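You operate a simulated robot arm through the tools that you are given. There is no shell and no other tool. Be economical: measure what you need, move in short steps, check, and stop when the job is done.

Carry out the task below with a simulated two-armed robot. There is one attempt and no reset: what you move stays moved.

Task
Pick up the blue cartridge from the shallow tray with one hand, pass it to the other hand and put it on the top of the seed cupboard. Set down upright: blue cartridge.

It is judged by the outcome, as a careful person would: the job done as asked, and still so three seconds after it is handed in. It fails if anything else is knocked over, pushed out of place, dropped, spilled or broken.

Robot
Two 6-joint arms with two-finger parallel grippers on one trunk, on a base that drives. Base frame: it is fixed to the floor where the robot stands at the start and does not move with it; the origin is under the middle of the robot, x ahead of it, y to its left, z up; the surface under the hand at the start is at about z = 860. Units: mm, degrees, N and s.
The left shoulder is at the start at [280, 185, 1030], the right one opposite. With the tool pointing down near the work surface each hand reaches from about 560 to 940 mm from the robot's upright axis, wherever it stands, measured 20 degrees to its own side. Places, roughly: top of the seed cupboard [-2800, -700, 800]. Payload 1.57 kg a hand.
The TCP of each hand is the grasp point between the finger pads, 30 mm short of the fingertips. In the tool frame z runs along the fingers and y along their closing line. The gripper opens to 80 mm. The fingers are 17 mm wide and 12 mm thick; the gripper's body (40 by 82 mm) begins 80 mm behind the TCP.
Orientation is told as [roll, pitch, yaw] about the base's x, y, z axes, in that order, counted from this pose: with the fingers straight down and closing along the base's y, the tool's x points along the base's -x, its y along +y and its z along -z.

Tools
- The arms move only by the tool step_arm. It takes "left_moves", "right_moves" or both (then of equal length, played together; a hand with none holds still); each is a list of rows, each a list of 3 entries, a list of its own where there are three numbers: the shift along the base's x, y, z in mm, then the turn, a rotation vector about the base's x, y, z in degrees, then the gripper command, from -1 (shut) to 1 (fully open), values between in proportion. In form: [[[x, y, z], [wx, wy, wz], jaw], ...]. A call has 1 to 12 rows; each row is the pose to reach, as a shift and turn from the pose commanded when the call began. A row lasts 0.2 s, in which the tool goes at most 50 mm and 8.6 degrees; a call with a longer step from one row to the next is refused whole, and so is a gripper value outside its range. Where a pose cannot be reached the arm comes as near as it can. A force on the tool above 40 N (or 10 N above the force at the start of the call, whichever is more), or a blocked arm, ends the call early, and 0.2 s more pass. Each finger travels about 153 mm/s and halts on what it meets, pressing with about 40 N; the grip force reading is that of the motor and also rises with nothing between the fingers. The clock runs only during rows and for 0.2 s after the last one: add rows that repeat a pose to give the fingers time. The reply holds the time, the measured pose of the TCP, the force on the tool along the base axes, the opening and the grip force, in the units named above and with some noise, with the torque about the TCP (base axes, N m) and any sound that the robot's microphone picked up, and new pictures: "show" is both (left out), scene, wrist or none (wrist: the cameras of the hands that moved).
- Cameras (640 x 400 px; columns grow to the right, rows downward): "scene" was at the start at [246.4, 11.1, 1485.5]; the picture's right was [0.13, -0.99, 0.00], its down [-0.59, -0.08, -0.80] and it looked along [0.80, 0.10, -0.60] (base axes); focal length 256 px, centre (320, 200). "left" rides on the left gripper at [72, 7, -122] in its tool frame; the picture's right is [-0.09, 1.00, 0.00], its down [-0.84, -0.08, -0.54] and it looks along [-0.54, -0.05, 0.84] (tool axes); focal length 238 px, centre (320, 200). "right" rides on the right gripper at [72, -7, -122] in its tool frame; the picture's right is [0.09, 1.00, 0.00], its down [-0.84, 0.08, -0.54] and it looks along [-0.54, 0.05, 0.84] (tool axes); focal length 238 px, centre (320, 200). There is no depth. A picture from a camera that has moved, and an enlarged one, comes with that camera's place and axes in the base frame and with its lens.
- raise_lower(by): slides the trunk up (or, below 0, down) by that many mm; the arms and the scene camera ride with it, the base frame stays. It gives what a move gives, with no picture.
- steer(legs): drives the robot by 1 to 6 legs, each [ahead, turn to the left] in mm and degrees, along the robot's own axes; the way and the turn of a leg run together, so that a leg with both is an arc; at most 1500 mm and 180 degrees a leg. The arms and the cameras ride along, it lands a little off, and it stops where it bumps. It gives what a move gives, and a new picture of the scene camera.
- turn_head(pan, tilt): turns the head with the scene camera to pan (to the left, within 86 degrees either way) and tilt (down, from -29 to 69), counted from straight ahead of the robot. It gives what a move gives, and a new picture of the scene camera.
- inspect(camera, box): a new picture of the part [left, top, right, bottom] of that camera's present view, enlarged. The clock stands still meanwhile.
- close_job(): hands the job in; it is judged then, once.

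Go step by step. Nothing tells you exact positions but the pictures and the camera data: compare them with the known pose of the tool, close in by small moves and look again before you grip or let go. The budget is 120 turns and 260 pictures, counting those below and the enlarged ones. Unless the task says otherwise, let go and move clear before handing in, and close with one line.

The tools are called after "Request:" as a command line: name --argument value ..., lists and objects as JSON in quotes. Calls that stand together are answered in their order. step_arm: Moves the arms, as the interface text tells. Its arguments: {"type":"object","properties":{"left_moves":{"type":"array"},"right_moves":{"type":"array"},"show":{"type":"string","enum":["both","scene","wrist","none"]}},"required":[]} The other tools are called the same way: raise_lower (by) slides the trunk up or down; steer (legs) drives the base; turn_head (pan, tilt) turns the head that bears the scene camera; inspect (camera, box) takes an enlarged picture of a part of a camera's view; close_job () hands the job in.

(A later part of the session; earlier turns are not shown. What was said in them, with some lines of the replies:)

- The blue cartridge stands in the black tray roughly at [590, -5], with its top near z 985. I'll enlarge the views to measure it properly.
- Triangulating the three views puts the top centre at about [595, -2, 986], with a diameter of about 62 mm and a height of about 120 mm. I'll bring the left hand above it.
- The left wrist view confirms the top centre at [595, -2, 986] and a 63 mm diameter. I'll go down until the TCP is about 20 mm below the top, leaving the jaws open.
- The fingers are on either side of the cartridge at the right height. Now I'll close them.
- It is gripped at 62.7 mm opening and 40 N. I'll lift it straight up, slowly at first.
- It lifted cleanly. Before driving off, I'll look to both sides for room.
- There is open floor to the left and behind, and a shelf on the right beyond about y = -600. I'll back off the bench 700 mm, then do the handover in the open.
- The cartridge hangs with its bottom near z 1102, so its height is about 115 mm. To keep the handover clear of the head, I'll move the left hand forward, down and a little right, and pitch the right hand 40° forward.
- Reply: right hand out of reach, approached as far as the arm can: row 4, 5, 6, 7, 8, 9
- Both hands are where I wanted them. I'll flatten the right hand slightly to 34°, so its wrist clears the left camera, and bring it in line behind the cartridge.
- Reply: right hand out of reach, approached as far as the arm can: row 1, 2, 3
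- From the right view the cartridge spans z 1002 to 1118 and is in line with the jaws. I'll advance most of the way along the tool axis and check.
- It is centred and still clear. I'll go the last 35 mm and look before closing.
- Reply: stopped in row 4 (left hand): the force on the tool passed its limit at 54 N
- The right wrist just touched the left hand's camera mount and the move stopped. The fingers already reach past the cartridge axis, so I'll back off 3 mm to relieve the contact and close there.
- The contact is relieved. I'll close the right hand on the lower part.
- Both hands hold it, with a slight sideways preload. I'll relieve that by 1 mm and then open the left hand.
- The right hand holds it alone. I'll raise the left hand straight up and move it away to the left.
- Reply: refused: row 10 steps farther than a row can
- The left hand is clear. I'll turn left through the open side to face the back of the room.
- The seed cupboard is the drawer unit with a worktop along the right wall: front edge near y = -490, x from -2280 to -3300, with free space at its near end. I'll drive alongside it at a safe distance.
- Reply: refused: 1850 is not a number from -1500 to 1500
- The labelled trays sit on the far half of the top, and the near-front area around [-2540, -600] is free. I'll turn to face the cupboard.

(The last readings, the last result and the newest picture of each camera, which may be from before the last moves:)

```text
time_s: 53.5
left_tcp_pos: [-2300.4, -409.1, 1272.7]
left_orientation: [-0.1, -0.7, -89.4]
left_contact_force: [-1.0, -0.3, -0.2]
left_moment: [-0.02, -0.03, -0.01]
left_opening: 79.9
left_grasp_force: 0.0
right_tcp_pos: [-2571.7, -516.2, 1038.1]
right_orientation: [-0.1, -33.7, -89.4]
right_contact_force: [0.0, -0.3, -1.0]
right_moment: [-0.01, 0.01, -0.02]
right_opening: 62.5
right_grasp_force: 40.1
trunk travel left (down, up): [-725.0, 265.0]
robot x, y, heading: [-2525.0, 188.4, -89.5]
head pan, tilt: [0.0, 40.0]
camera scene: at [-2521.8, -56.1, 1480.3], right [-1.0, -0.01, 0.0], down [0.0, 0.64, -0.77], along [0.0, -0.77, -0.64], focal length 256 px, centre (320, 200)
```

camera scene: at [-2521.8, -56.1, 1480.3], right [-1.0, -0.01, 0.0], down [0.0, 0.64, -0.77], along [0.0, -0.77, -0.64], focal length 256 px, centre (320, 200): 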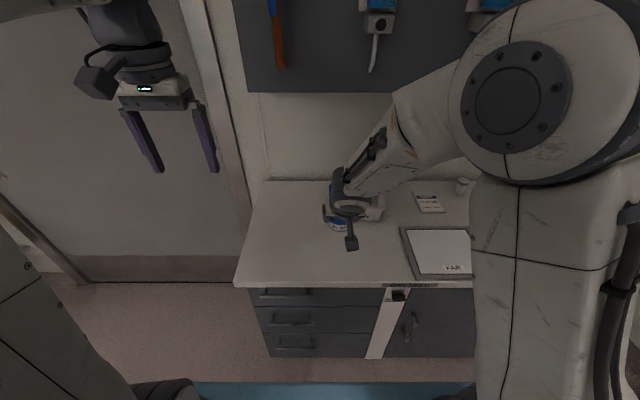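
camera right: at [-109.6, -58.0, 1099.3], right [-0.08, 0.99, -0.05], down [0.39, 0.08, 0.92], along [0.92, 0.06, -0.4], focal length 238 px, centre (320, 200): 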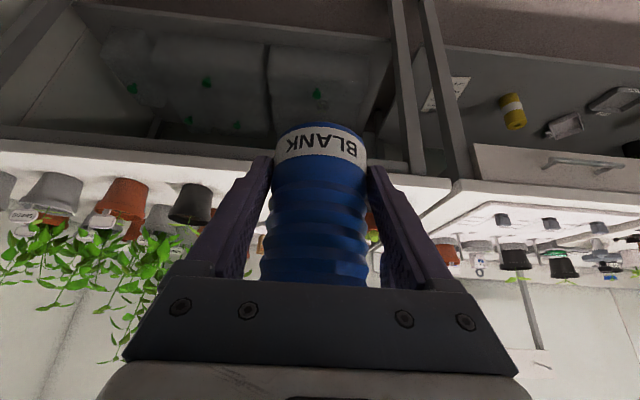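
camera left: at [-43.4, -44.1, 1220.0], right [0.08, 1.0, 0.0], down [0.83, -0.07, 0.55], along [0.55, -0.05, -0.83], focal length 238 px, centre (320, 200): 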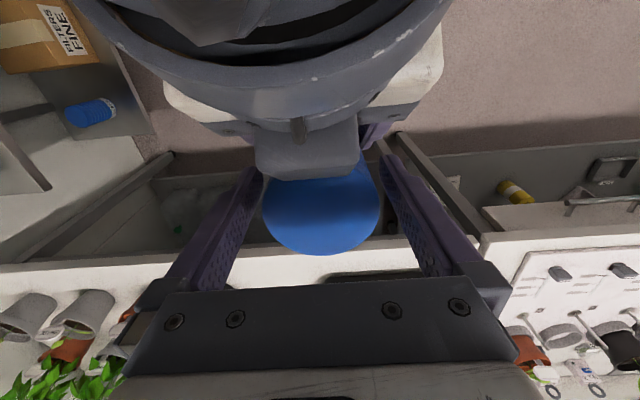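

The cupboard's front edge is at y ≈ -472 and the base is already close to it, so I'll reach forward with the arm instead of driving.

Request:
step_arm --right_moves '[[[0, -20, 0], [0, 0, 0], -1], [[2, -40, 0], [0, 0, 0], -1], [[4, -60, 0], [0, 0, 0], -1], [[5, -76, 0], [0, 0, 0], -1], [[5, -76, 0], [0, 0, 0], -1]]'

```text
time_s: 54.7
left_tcp_pos: [-2300.9, -410.7, 1272.9]
left_orientation: [-0.2, -0.7, -89.4]
left_contact_force: [0.8, 0.3, -0.2]
left_moment: [0.0, 0.02, 0.0]
left_opening: 80.1
left_grasp_force: 0.2
right_tcp_pos: [-2565.6, -592.4, 1037.5]
right_orientation: [-0.2, -33.8, -89.5]
right_contact_force: [0.1, 0.2, -0.1]
right_moment: [0.04, -0.04, 0.01]
right_opening: 62.6
right_grasp_force: 39.9
trunk travel left (down, up): [-725.0, 265.0]
robot x, y, heading: [-2520.5, 191.0, -89.7]
head pan, tilt: [0.0, 40.0]
camera scene: at [-2521.9, -56.2, 1480.2], right [-1.0, -0.01, 0.0], down [0.0, 0.64, -0.77], along [0.0, -0.77, -0.64], focal length 256 px, centre (320, 200)
camera right: at [-2573.8, -465.0, 1099.2], right [0.99, 0.09, -0.05], down [0.08, -0.39, 0.92], along [0.06, -0.92, -0.4], focal length 238 px, centre (320, 200)
```

scene: 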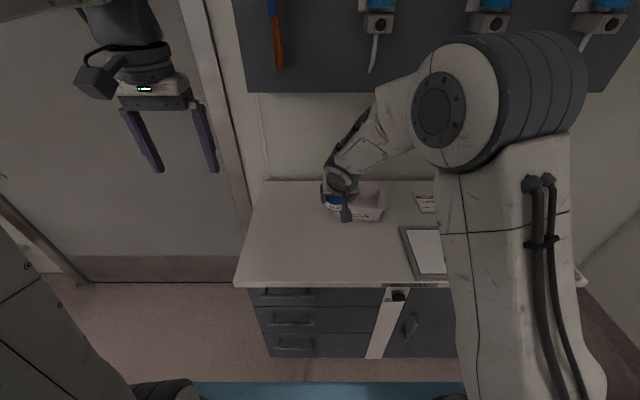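
right: 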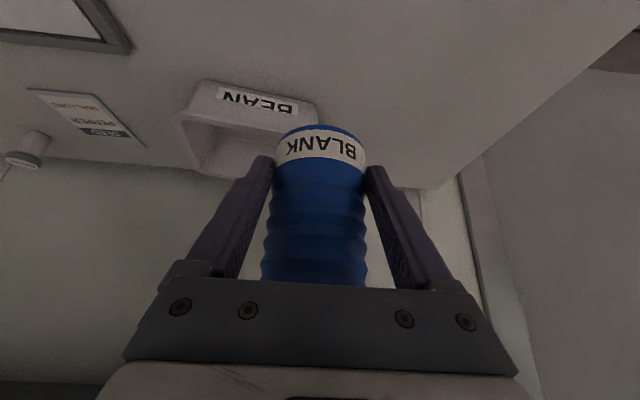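

The BEAN box front is at about y = -790, well clear of the setting-down spot. I'll shift 35 mm away from it and lower the trunk most of the way.

Request:
step_arm --right_moves '[[[18, 0, 0], [0, 0, 0], -1], [[35, 0, 0], [0, 0, 0], -1], [[35, 0, 0], [0, 0, 0], -1]]' --show "none"

Request:
raise_lower --by -150

Request:
inspect --camera "right" --box '[0, 0, 640, 400]'

Request:
inspect --camera "scene" --box '[220, 50, 540, 300]'

```text
time_s: 55.5
left_tcp_pos: [-2300.4, -410.9, 1272.3]
left_orientation: [-0.2, -0.7, -89.4]
left_contact_force: [0.5, 0.4, 0.6]
left_moment: [-0.01, 0.0, 0.02]
left_opening: 80.0
left_grasp_force: 0.1
right_tcp_pos: [-2532.0, -592.0, 1038.4]
right_orientation: [-0.2, -33.8, -89.4]
right_contact_force: [-0.1, -0.3, -0.1]
right_moment: [0.03, 0.0, 0.06]
right_opening: 62.5
right_grasp_force: 40.3
trunk travel left (down, up): [-725.0, 265.0]
robot x, y, heading: [-2521.7, 188.8, -89.5]
head pan, tilt: [0.0, 40.0]
```

```text
time_s: 57.3
left_tcp_pos: [-2301.0, -411.2, 1123.3]
left_orientation: [-0.1, -0.6, -89.5]
left_contact_force: [-0.1, -0.4, 0.2]
left_moment: [0.03, 0.03, 0.03]
left_opening: 80.0
left_grasp_force: 0.0
right_tcp_pos: [-2532.3, -592.9, 888.5]
right_orientation: [-0.2, -33.9, -89.4]
right_contact_force: [-0.4, 0.2, 0.1]
right_moment: [0.04, -0.02, 0.01]
right_opening: 62.7
right_grasp_force: 39.9
trunk travel left (down, up): [-575.0, 415.0]
robot x, y, heading: [-2524.5, 189.6, -89.3]
head pan, tilt: [0.0, 40.0]
```

```text
1.00 times, centred on (320, 200) of right (not enlarged: the box is as wide or as high as the picture)
camera zoom: at [-2539.2, -464.5, 949.3], right [0.99, 0.09, -0.05], down [0.08, -0.39, 0.92], along [0.06, -0.92, -0.4], focal length 238 px, centre (320, 200)
```

zoom: 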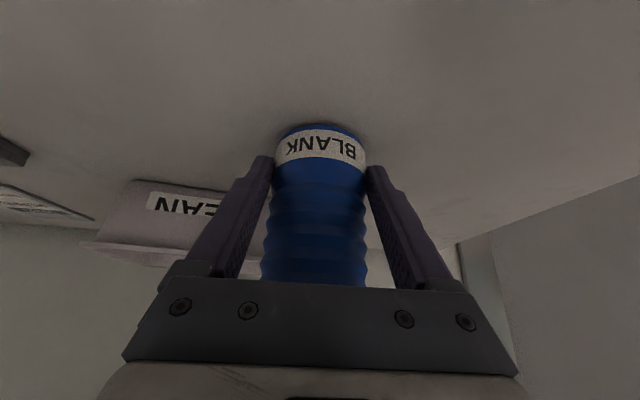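

```text
1.60 times, centred on (380, 175) of scene
camera zoom: at [-2521.9, -56.1, 1330.3], right [-1.0, -0.01, 0.0], down [0.0, 0.64, -0.77], along [0.0, -0.77, -0.64], focal length 409 px, centre (224, 240)
```

zoom: 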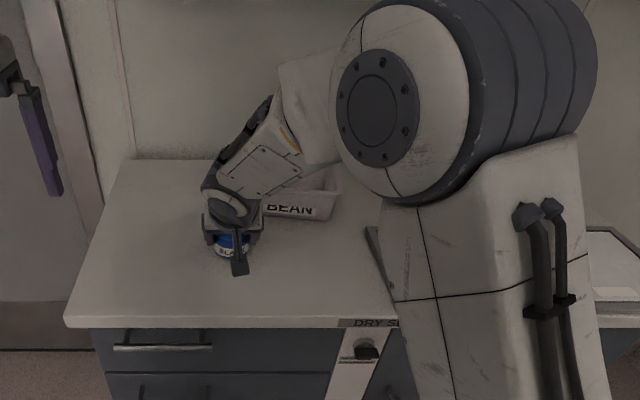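

The bottom is about 53 mm above the top. I'll lower in small arm steps and watch the force, correcting a 0.7° tilt left from the handover.

Request:
step_arm --right_moves '[[[0, 0, -12], [0.7, 0, 0], -1], [[0, 0, -24], [0.7, 0, 0], -1], [[0, 0, -34], [0.7, 0, 0], -1], [[0, 0, -42], [0.7, 0, 0], -1], [[0, 0, -42], [0.7, 0, 0], -1]]'

```text
time_s: 57.9
left_tcp_pos: [-2301.1, -409.7, 1122.7]
left_orientation: [-0.1, -0.7, -89.5]
left_contact_force: [0.3, 0.1, -0.2]
left_moment: [-0.02, 0.0, 0.01]
left_opening: 79.8
left_grasp_force: 0.1
right_tcp_pos: [-2529.8, -595.8, 875.8]
right_orientation: [0.2, -34.2, -89.5]
right_contact_force: [-0.2, -2.4, 10.2]
right_moment: [0.01, 0.18, -0.01]
right_opening: 62.7
right_grasp_force: 39.4
trunk travel left (down, up): [-575.0, 415.0]
robot x, y, heading: [-2521.3, 189.8, -89.6]
head pan, tilt: [0.0, 40.0]
stopped in row 2 (right hand): the force on the tool passed its limit at 52 N (the readings are from after the stop); the commanded pose is now the measured one
camera scene: at [-2522.1, -55.5, 1330.2], right [-1.0, 0.0, 0.0], down [0.0, 0.64, -0.77], along [0.0, -0.77, -0.64], focal length 256 px, centre (320, 200)
camera right: at [-2538.6, -468.2, 936.8], right [1.0, 0.09, -0.05], down [0.08, -0.39, 0.92], along [0.06, -0.92, -0.39], focal length 238 px, centre (320, 200)
```

scene: 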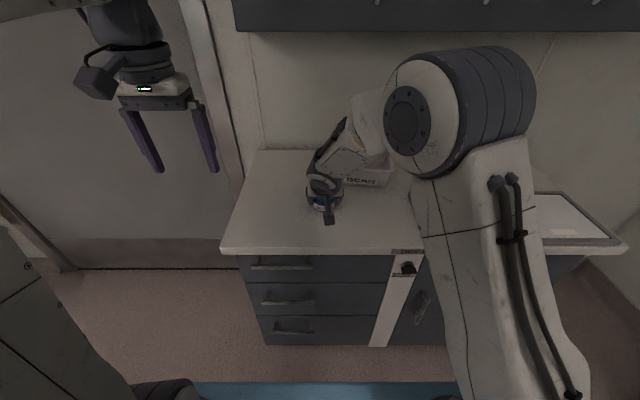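
right: 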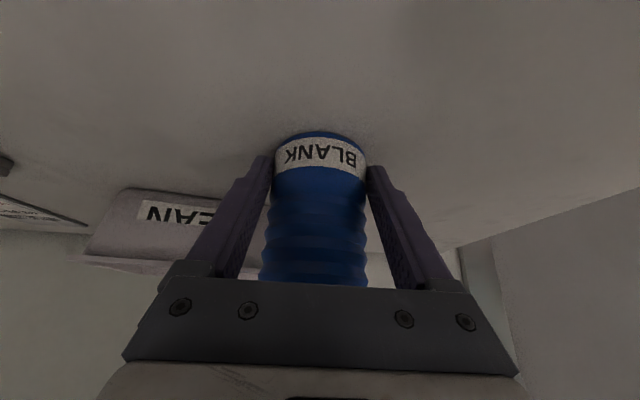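

Contact came at TCP z 876, so the top is at about 841. That matches the parallax of its edge between my two scene views (about 850). I'll check that the cartridge stands square before releasing.

Request:
inspect --camera "right" --box '[240, 100, 400, 200]'

Request:
inspect --camera "scene" --box '[270, 140, 370, 240]'

Request:
inspect --camera "left" --box '[0, 0, 640, 400]'

```text
4.00 times, centred on (320, 150) of right
camera zoom: at [-2538.6, -468.2, 936.8], right [1.0, 0.09, -0.05], down [0.08, -0.39, 0.92], along [0.06, -0.92, -0.39], focal length 953 px, centre (320, 400)
```

zoom: 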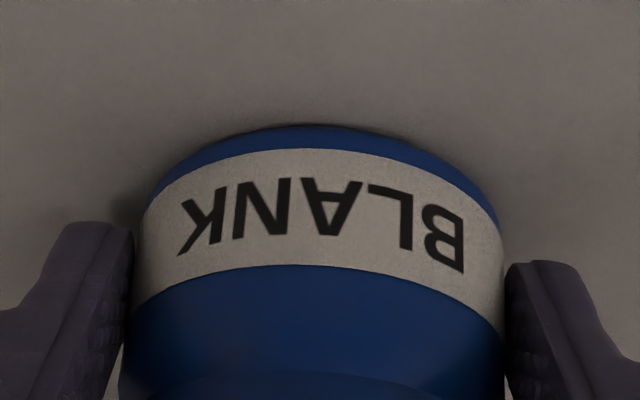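

```text
4.00 times, centred on (320, 190) of scene
camera zoom: at [-2522.1, -55.5, 1330.2], right [-1.0, 0.0, 0.0], down [0.0, 0.64, -0.77], along [0.0, -0.77, -0.64], focal length 1022 px, centre (320, 240)
```

zoom: 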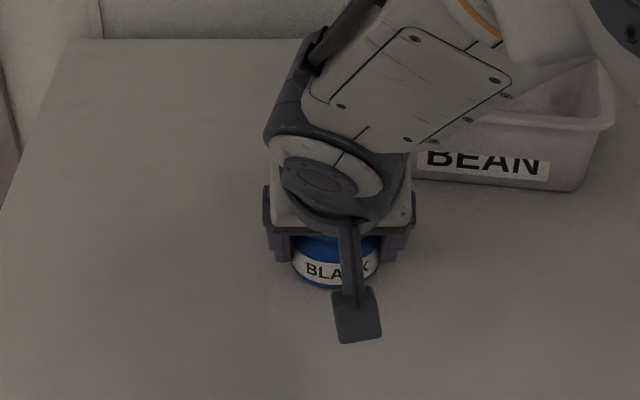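

```text
1.00 times, centred on (320, 200) of left (not enlarged: the box is as wide or as high as the picture)
camera zoom: at [-2295.0, -336.2, 1244.2], right [1.0, -0.08, 0.0], down [-0.07, -0.83, 0.55], along [-0.05, -0.55, -0.83], focal length 238 px, centre (320, 200)
```

zoom: 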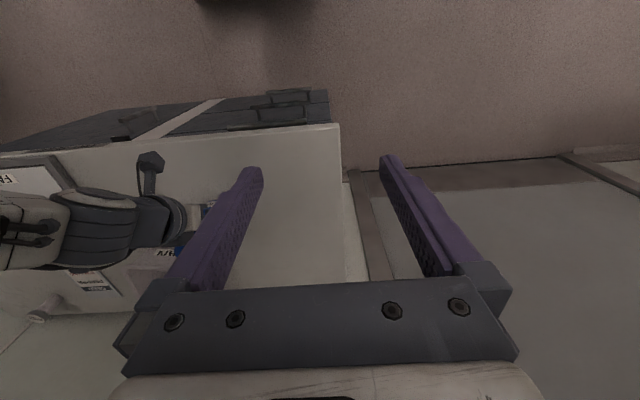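

The base sits flush on the top. I'll ease off by 1 mm and open the hand gradually.

Request:
step_arm --right_moves '[[[0, 0, 1], [0, 0, 0], -1], [[0, 0, 1], [0, 0, 0], 0.65], [[0, 0, 1], [0, 0, 0], 0.8], [[0, 0, 1], [0, 0, 0], 1], [[0, 0, 1], [0, 0, 0], 1]]'

```text
time_s: 59.1
left_tcp_pos: [-2300.3, -411.3, 1122.9]
left_orientation: [-0.2, -0.6, -89.5]
left_contact_force: [0.1, 0.6, -0.9]
left_moment: [-0.03, -0.01, 0.05]
left_opening: 80.0
left_grasp_force: 0.0
right_tcp_pos: [-2530.7, -595.5, 873.7]
right_orientation: [0.0, -33.8, -89.5]
right_contact_force: [0.1, -0.5, -0.1]
right_moment: [-0.02, -0.03, -0.02]
right_opening: 80.1
right_grasp_force: 0.1
trunk travel left (down, up): [-575.0, 415.0]
robot x, y, heading: [-2523.0, 186.8, -89.6]
head pan, tilt: [0.0, 40.0]
camera scene: at [-2522.0, -56.0, 1330.1], right [-1.0, 0.0, 0.0], down [0.0, 0.64, -0.77], along [0.0, -0.77, -0.64], focal length 256 px, centre (320, 200)
camera right: at [-2538.9, -467.5, 935.5], right [0.99, 0.09, -0.05], down [0.08, -0.39, 0.92], along [0.06, -0.92, -0.4], focal length 238 px, centre (320, 200)
```

scene: 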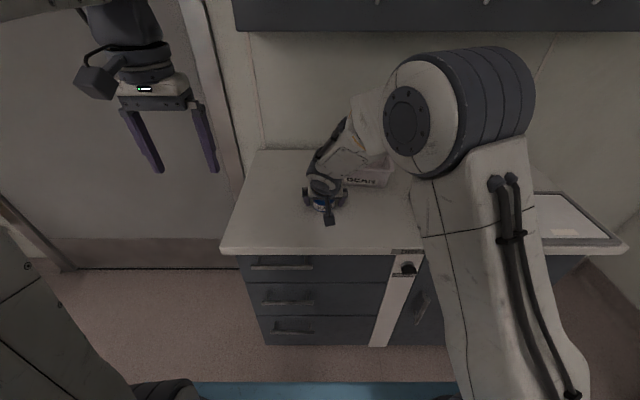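
right: 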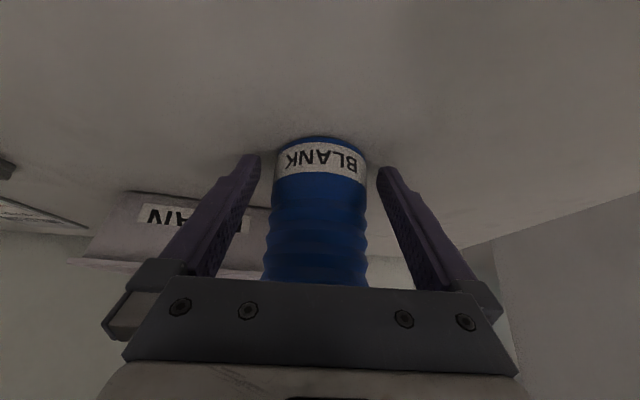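

It is released and standing. I'll withdraw backward and up along the tool axis.

Request:
step_arm --right_moves '[[[0.5, 16, 11], [0, 0, 0], 1], [[0.5, 33, 22], [0, 0, 0], 1], [[0.5, 50, 34], [0, 0, 0], 1], [[0.5, 70, 47], [0, 0, 0], 1], [[0.5, 95, 64], [0, 0, 0], 1], [[0.5, 120, 85], [0, 0, 0], 1], [[0.5, 140, 110], [0, 0, 0], 1], [[0.5, 140, 110], [0, 0, 0], 1]]'

```text
time_s: 60.9
left_tcp_pos: [-2300.2, -410.2, 1123.6]
left_orientation: [-0.1, -0.6, -89.6]
left_contact_force: [0.0, -0.3, -0.1]
left_moment: [-0.02, 0.01, -0.01]
left_opening: 80.2
left_grasp_force: 0.2
right_tcp_pos: [-2530.1, -455.2, 985.8]
right_orientation: [0.1, -33.9, -89.5]
right_contact_force: [-1.0, 0.1, 0.1]
right_moment: [-0.02, 0.01, -0.01]
right_opening: 79.8
right_grasp_force: 0.0
trunk travel left (down, up): [-575.0, 415.0]
robot x, y, heading: [-2523.0, 190.9, -89.7]
head pan, tilt: [0.0, 40.0]
camera scene: at [-2522.0, -55.9, 1330.3], right [-1.0, 0.0, 0.0], down [0.0, 0.64, -0.77], along [0.0, -0.77, -0.64], focal length 256 px, centre (320, 200)
camera right: at [-2537.9, -326.8, 1047.0], right [0.99, 0.09, -0.05], down [0.08, -0.39, 0.92], along [0.06, -0.92, -0.4], focal length 238 px, centre (320, 200)
```

scene: 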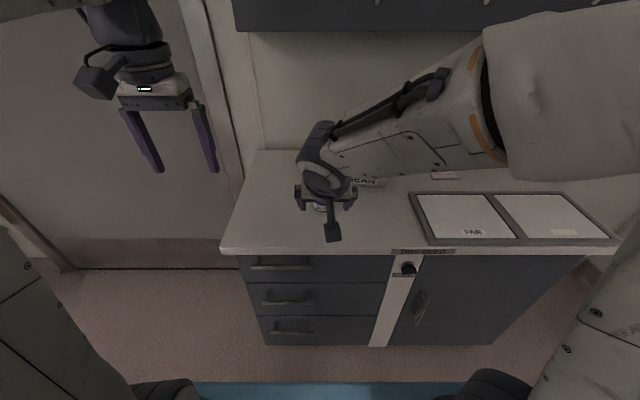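
right: 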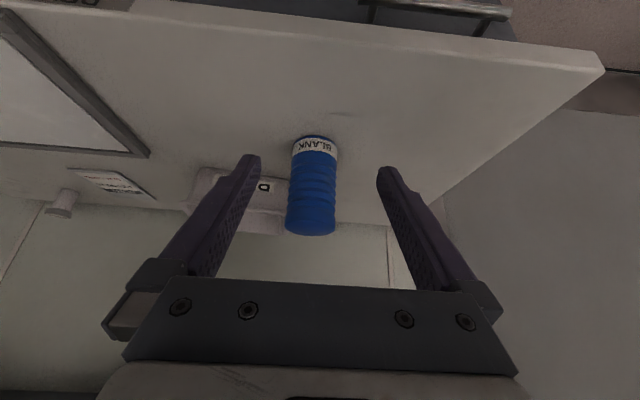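

The blue cartridge stands upright and free on the seed cupboard's top, nothing else has been disturbed, and both hands are clear, so I'm handing in.

Request:
close_job

```text
The job is handed in.
```

The blue cartridge was picked from the tray with the left hand, passed to the right, and set upright on top of the seed cupboard.
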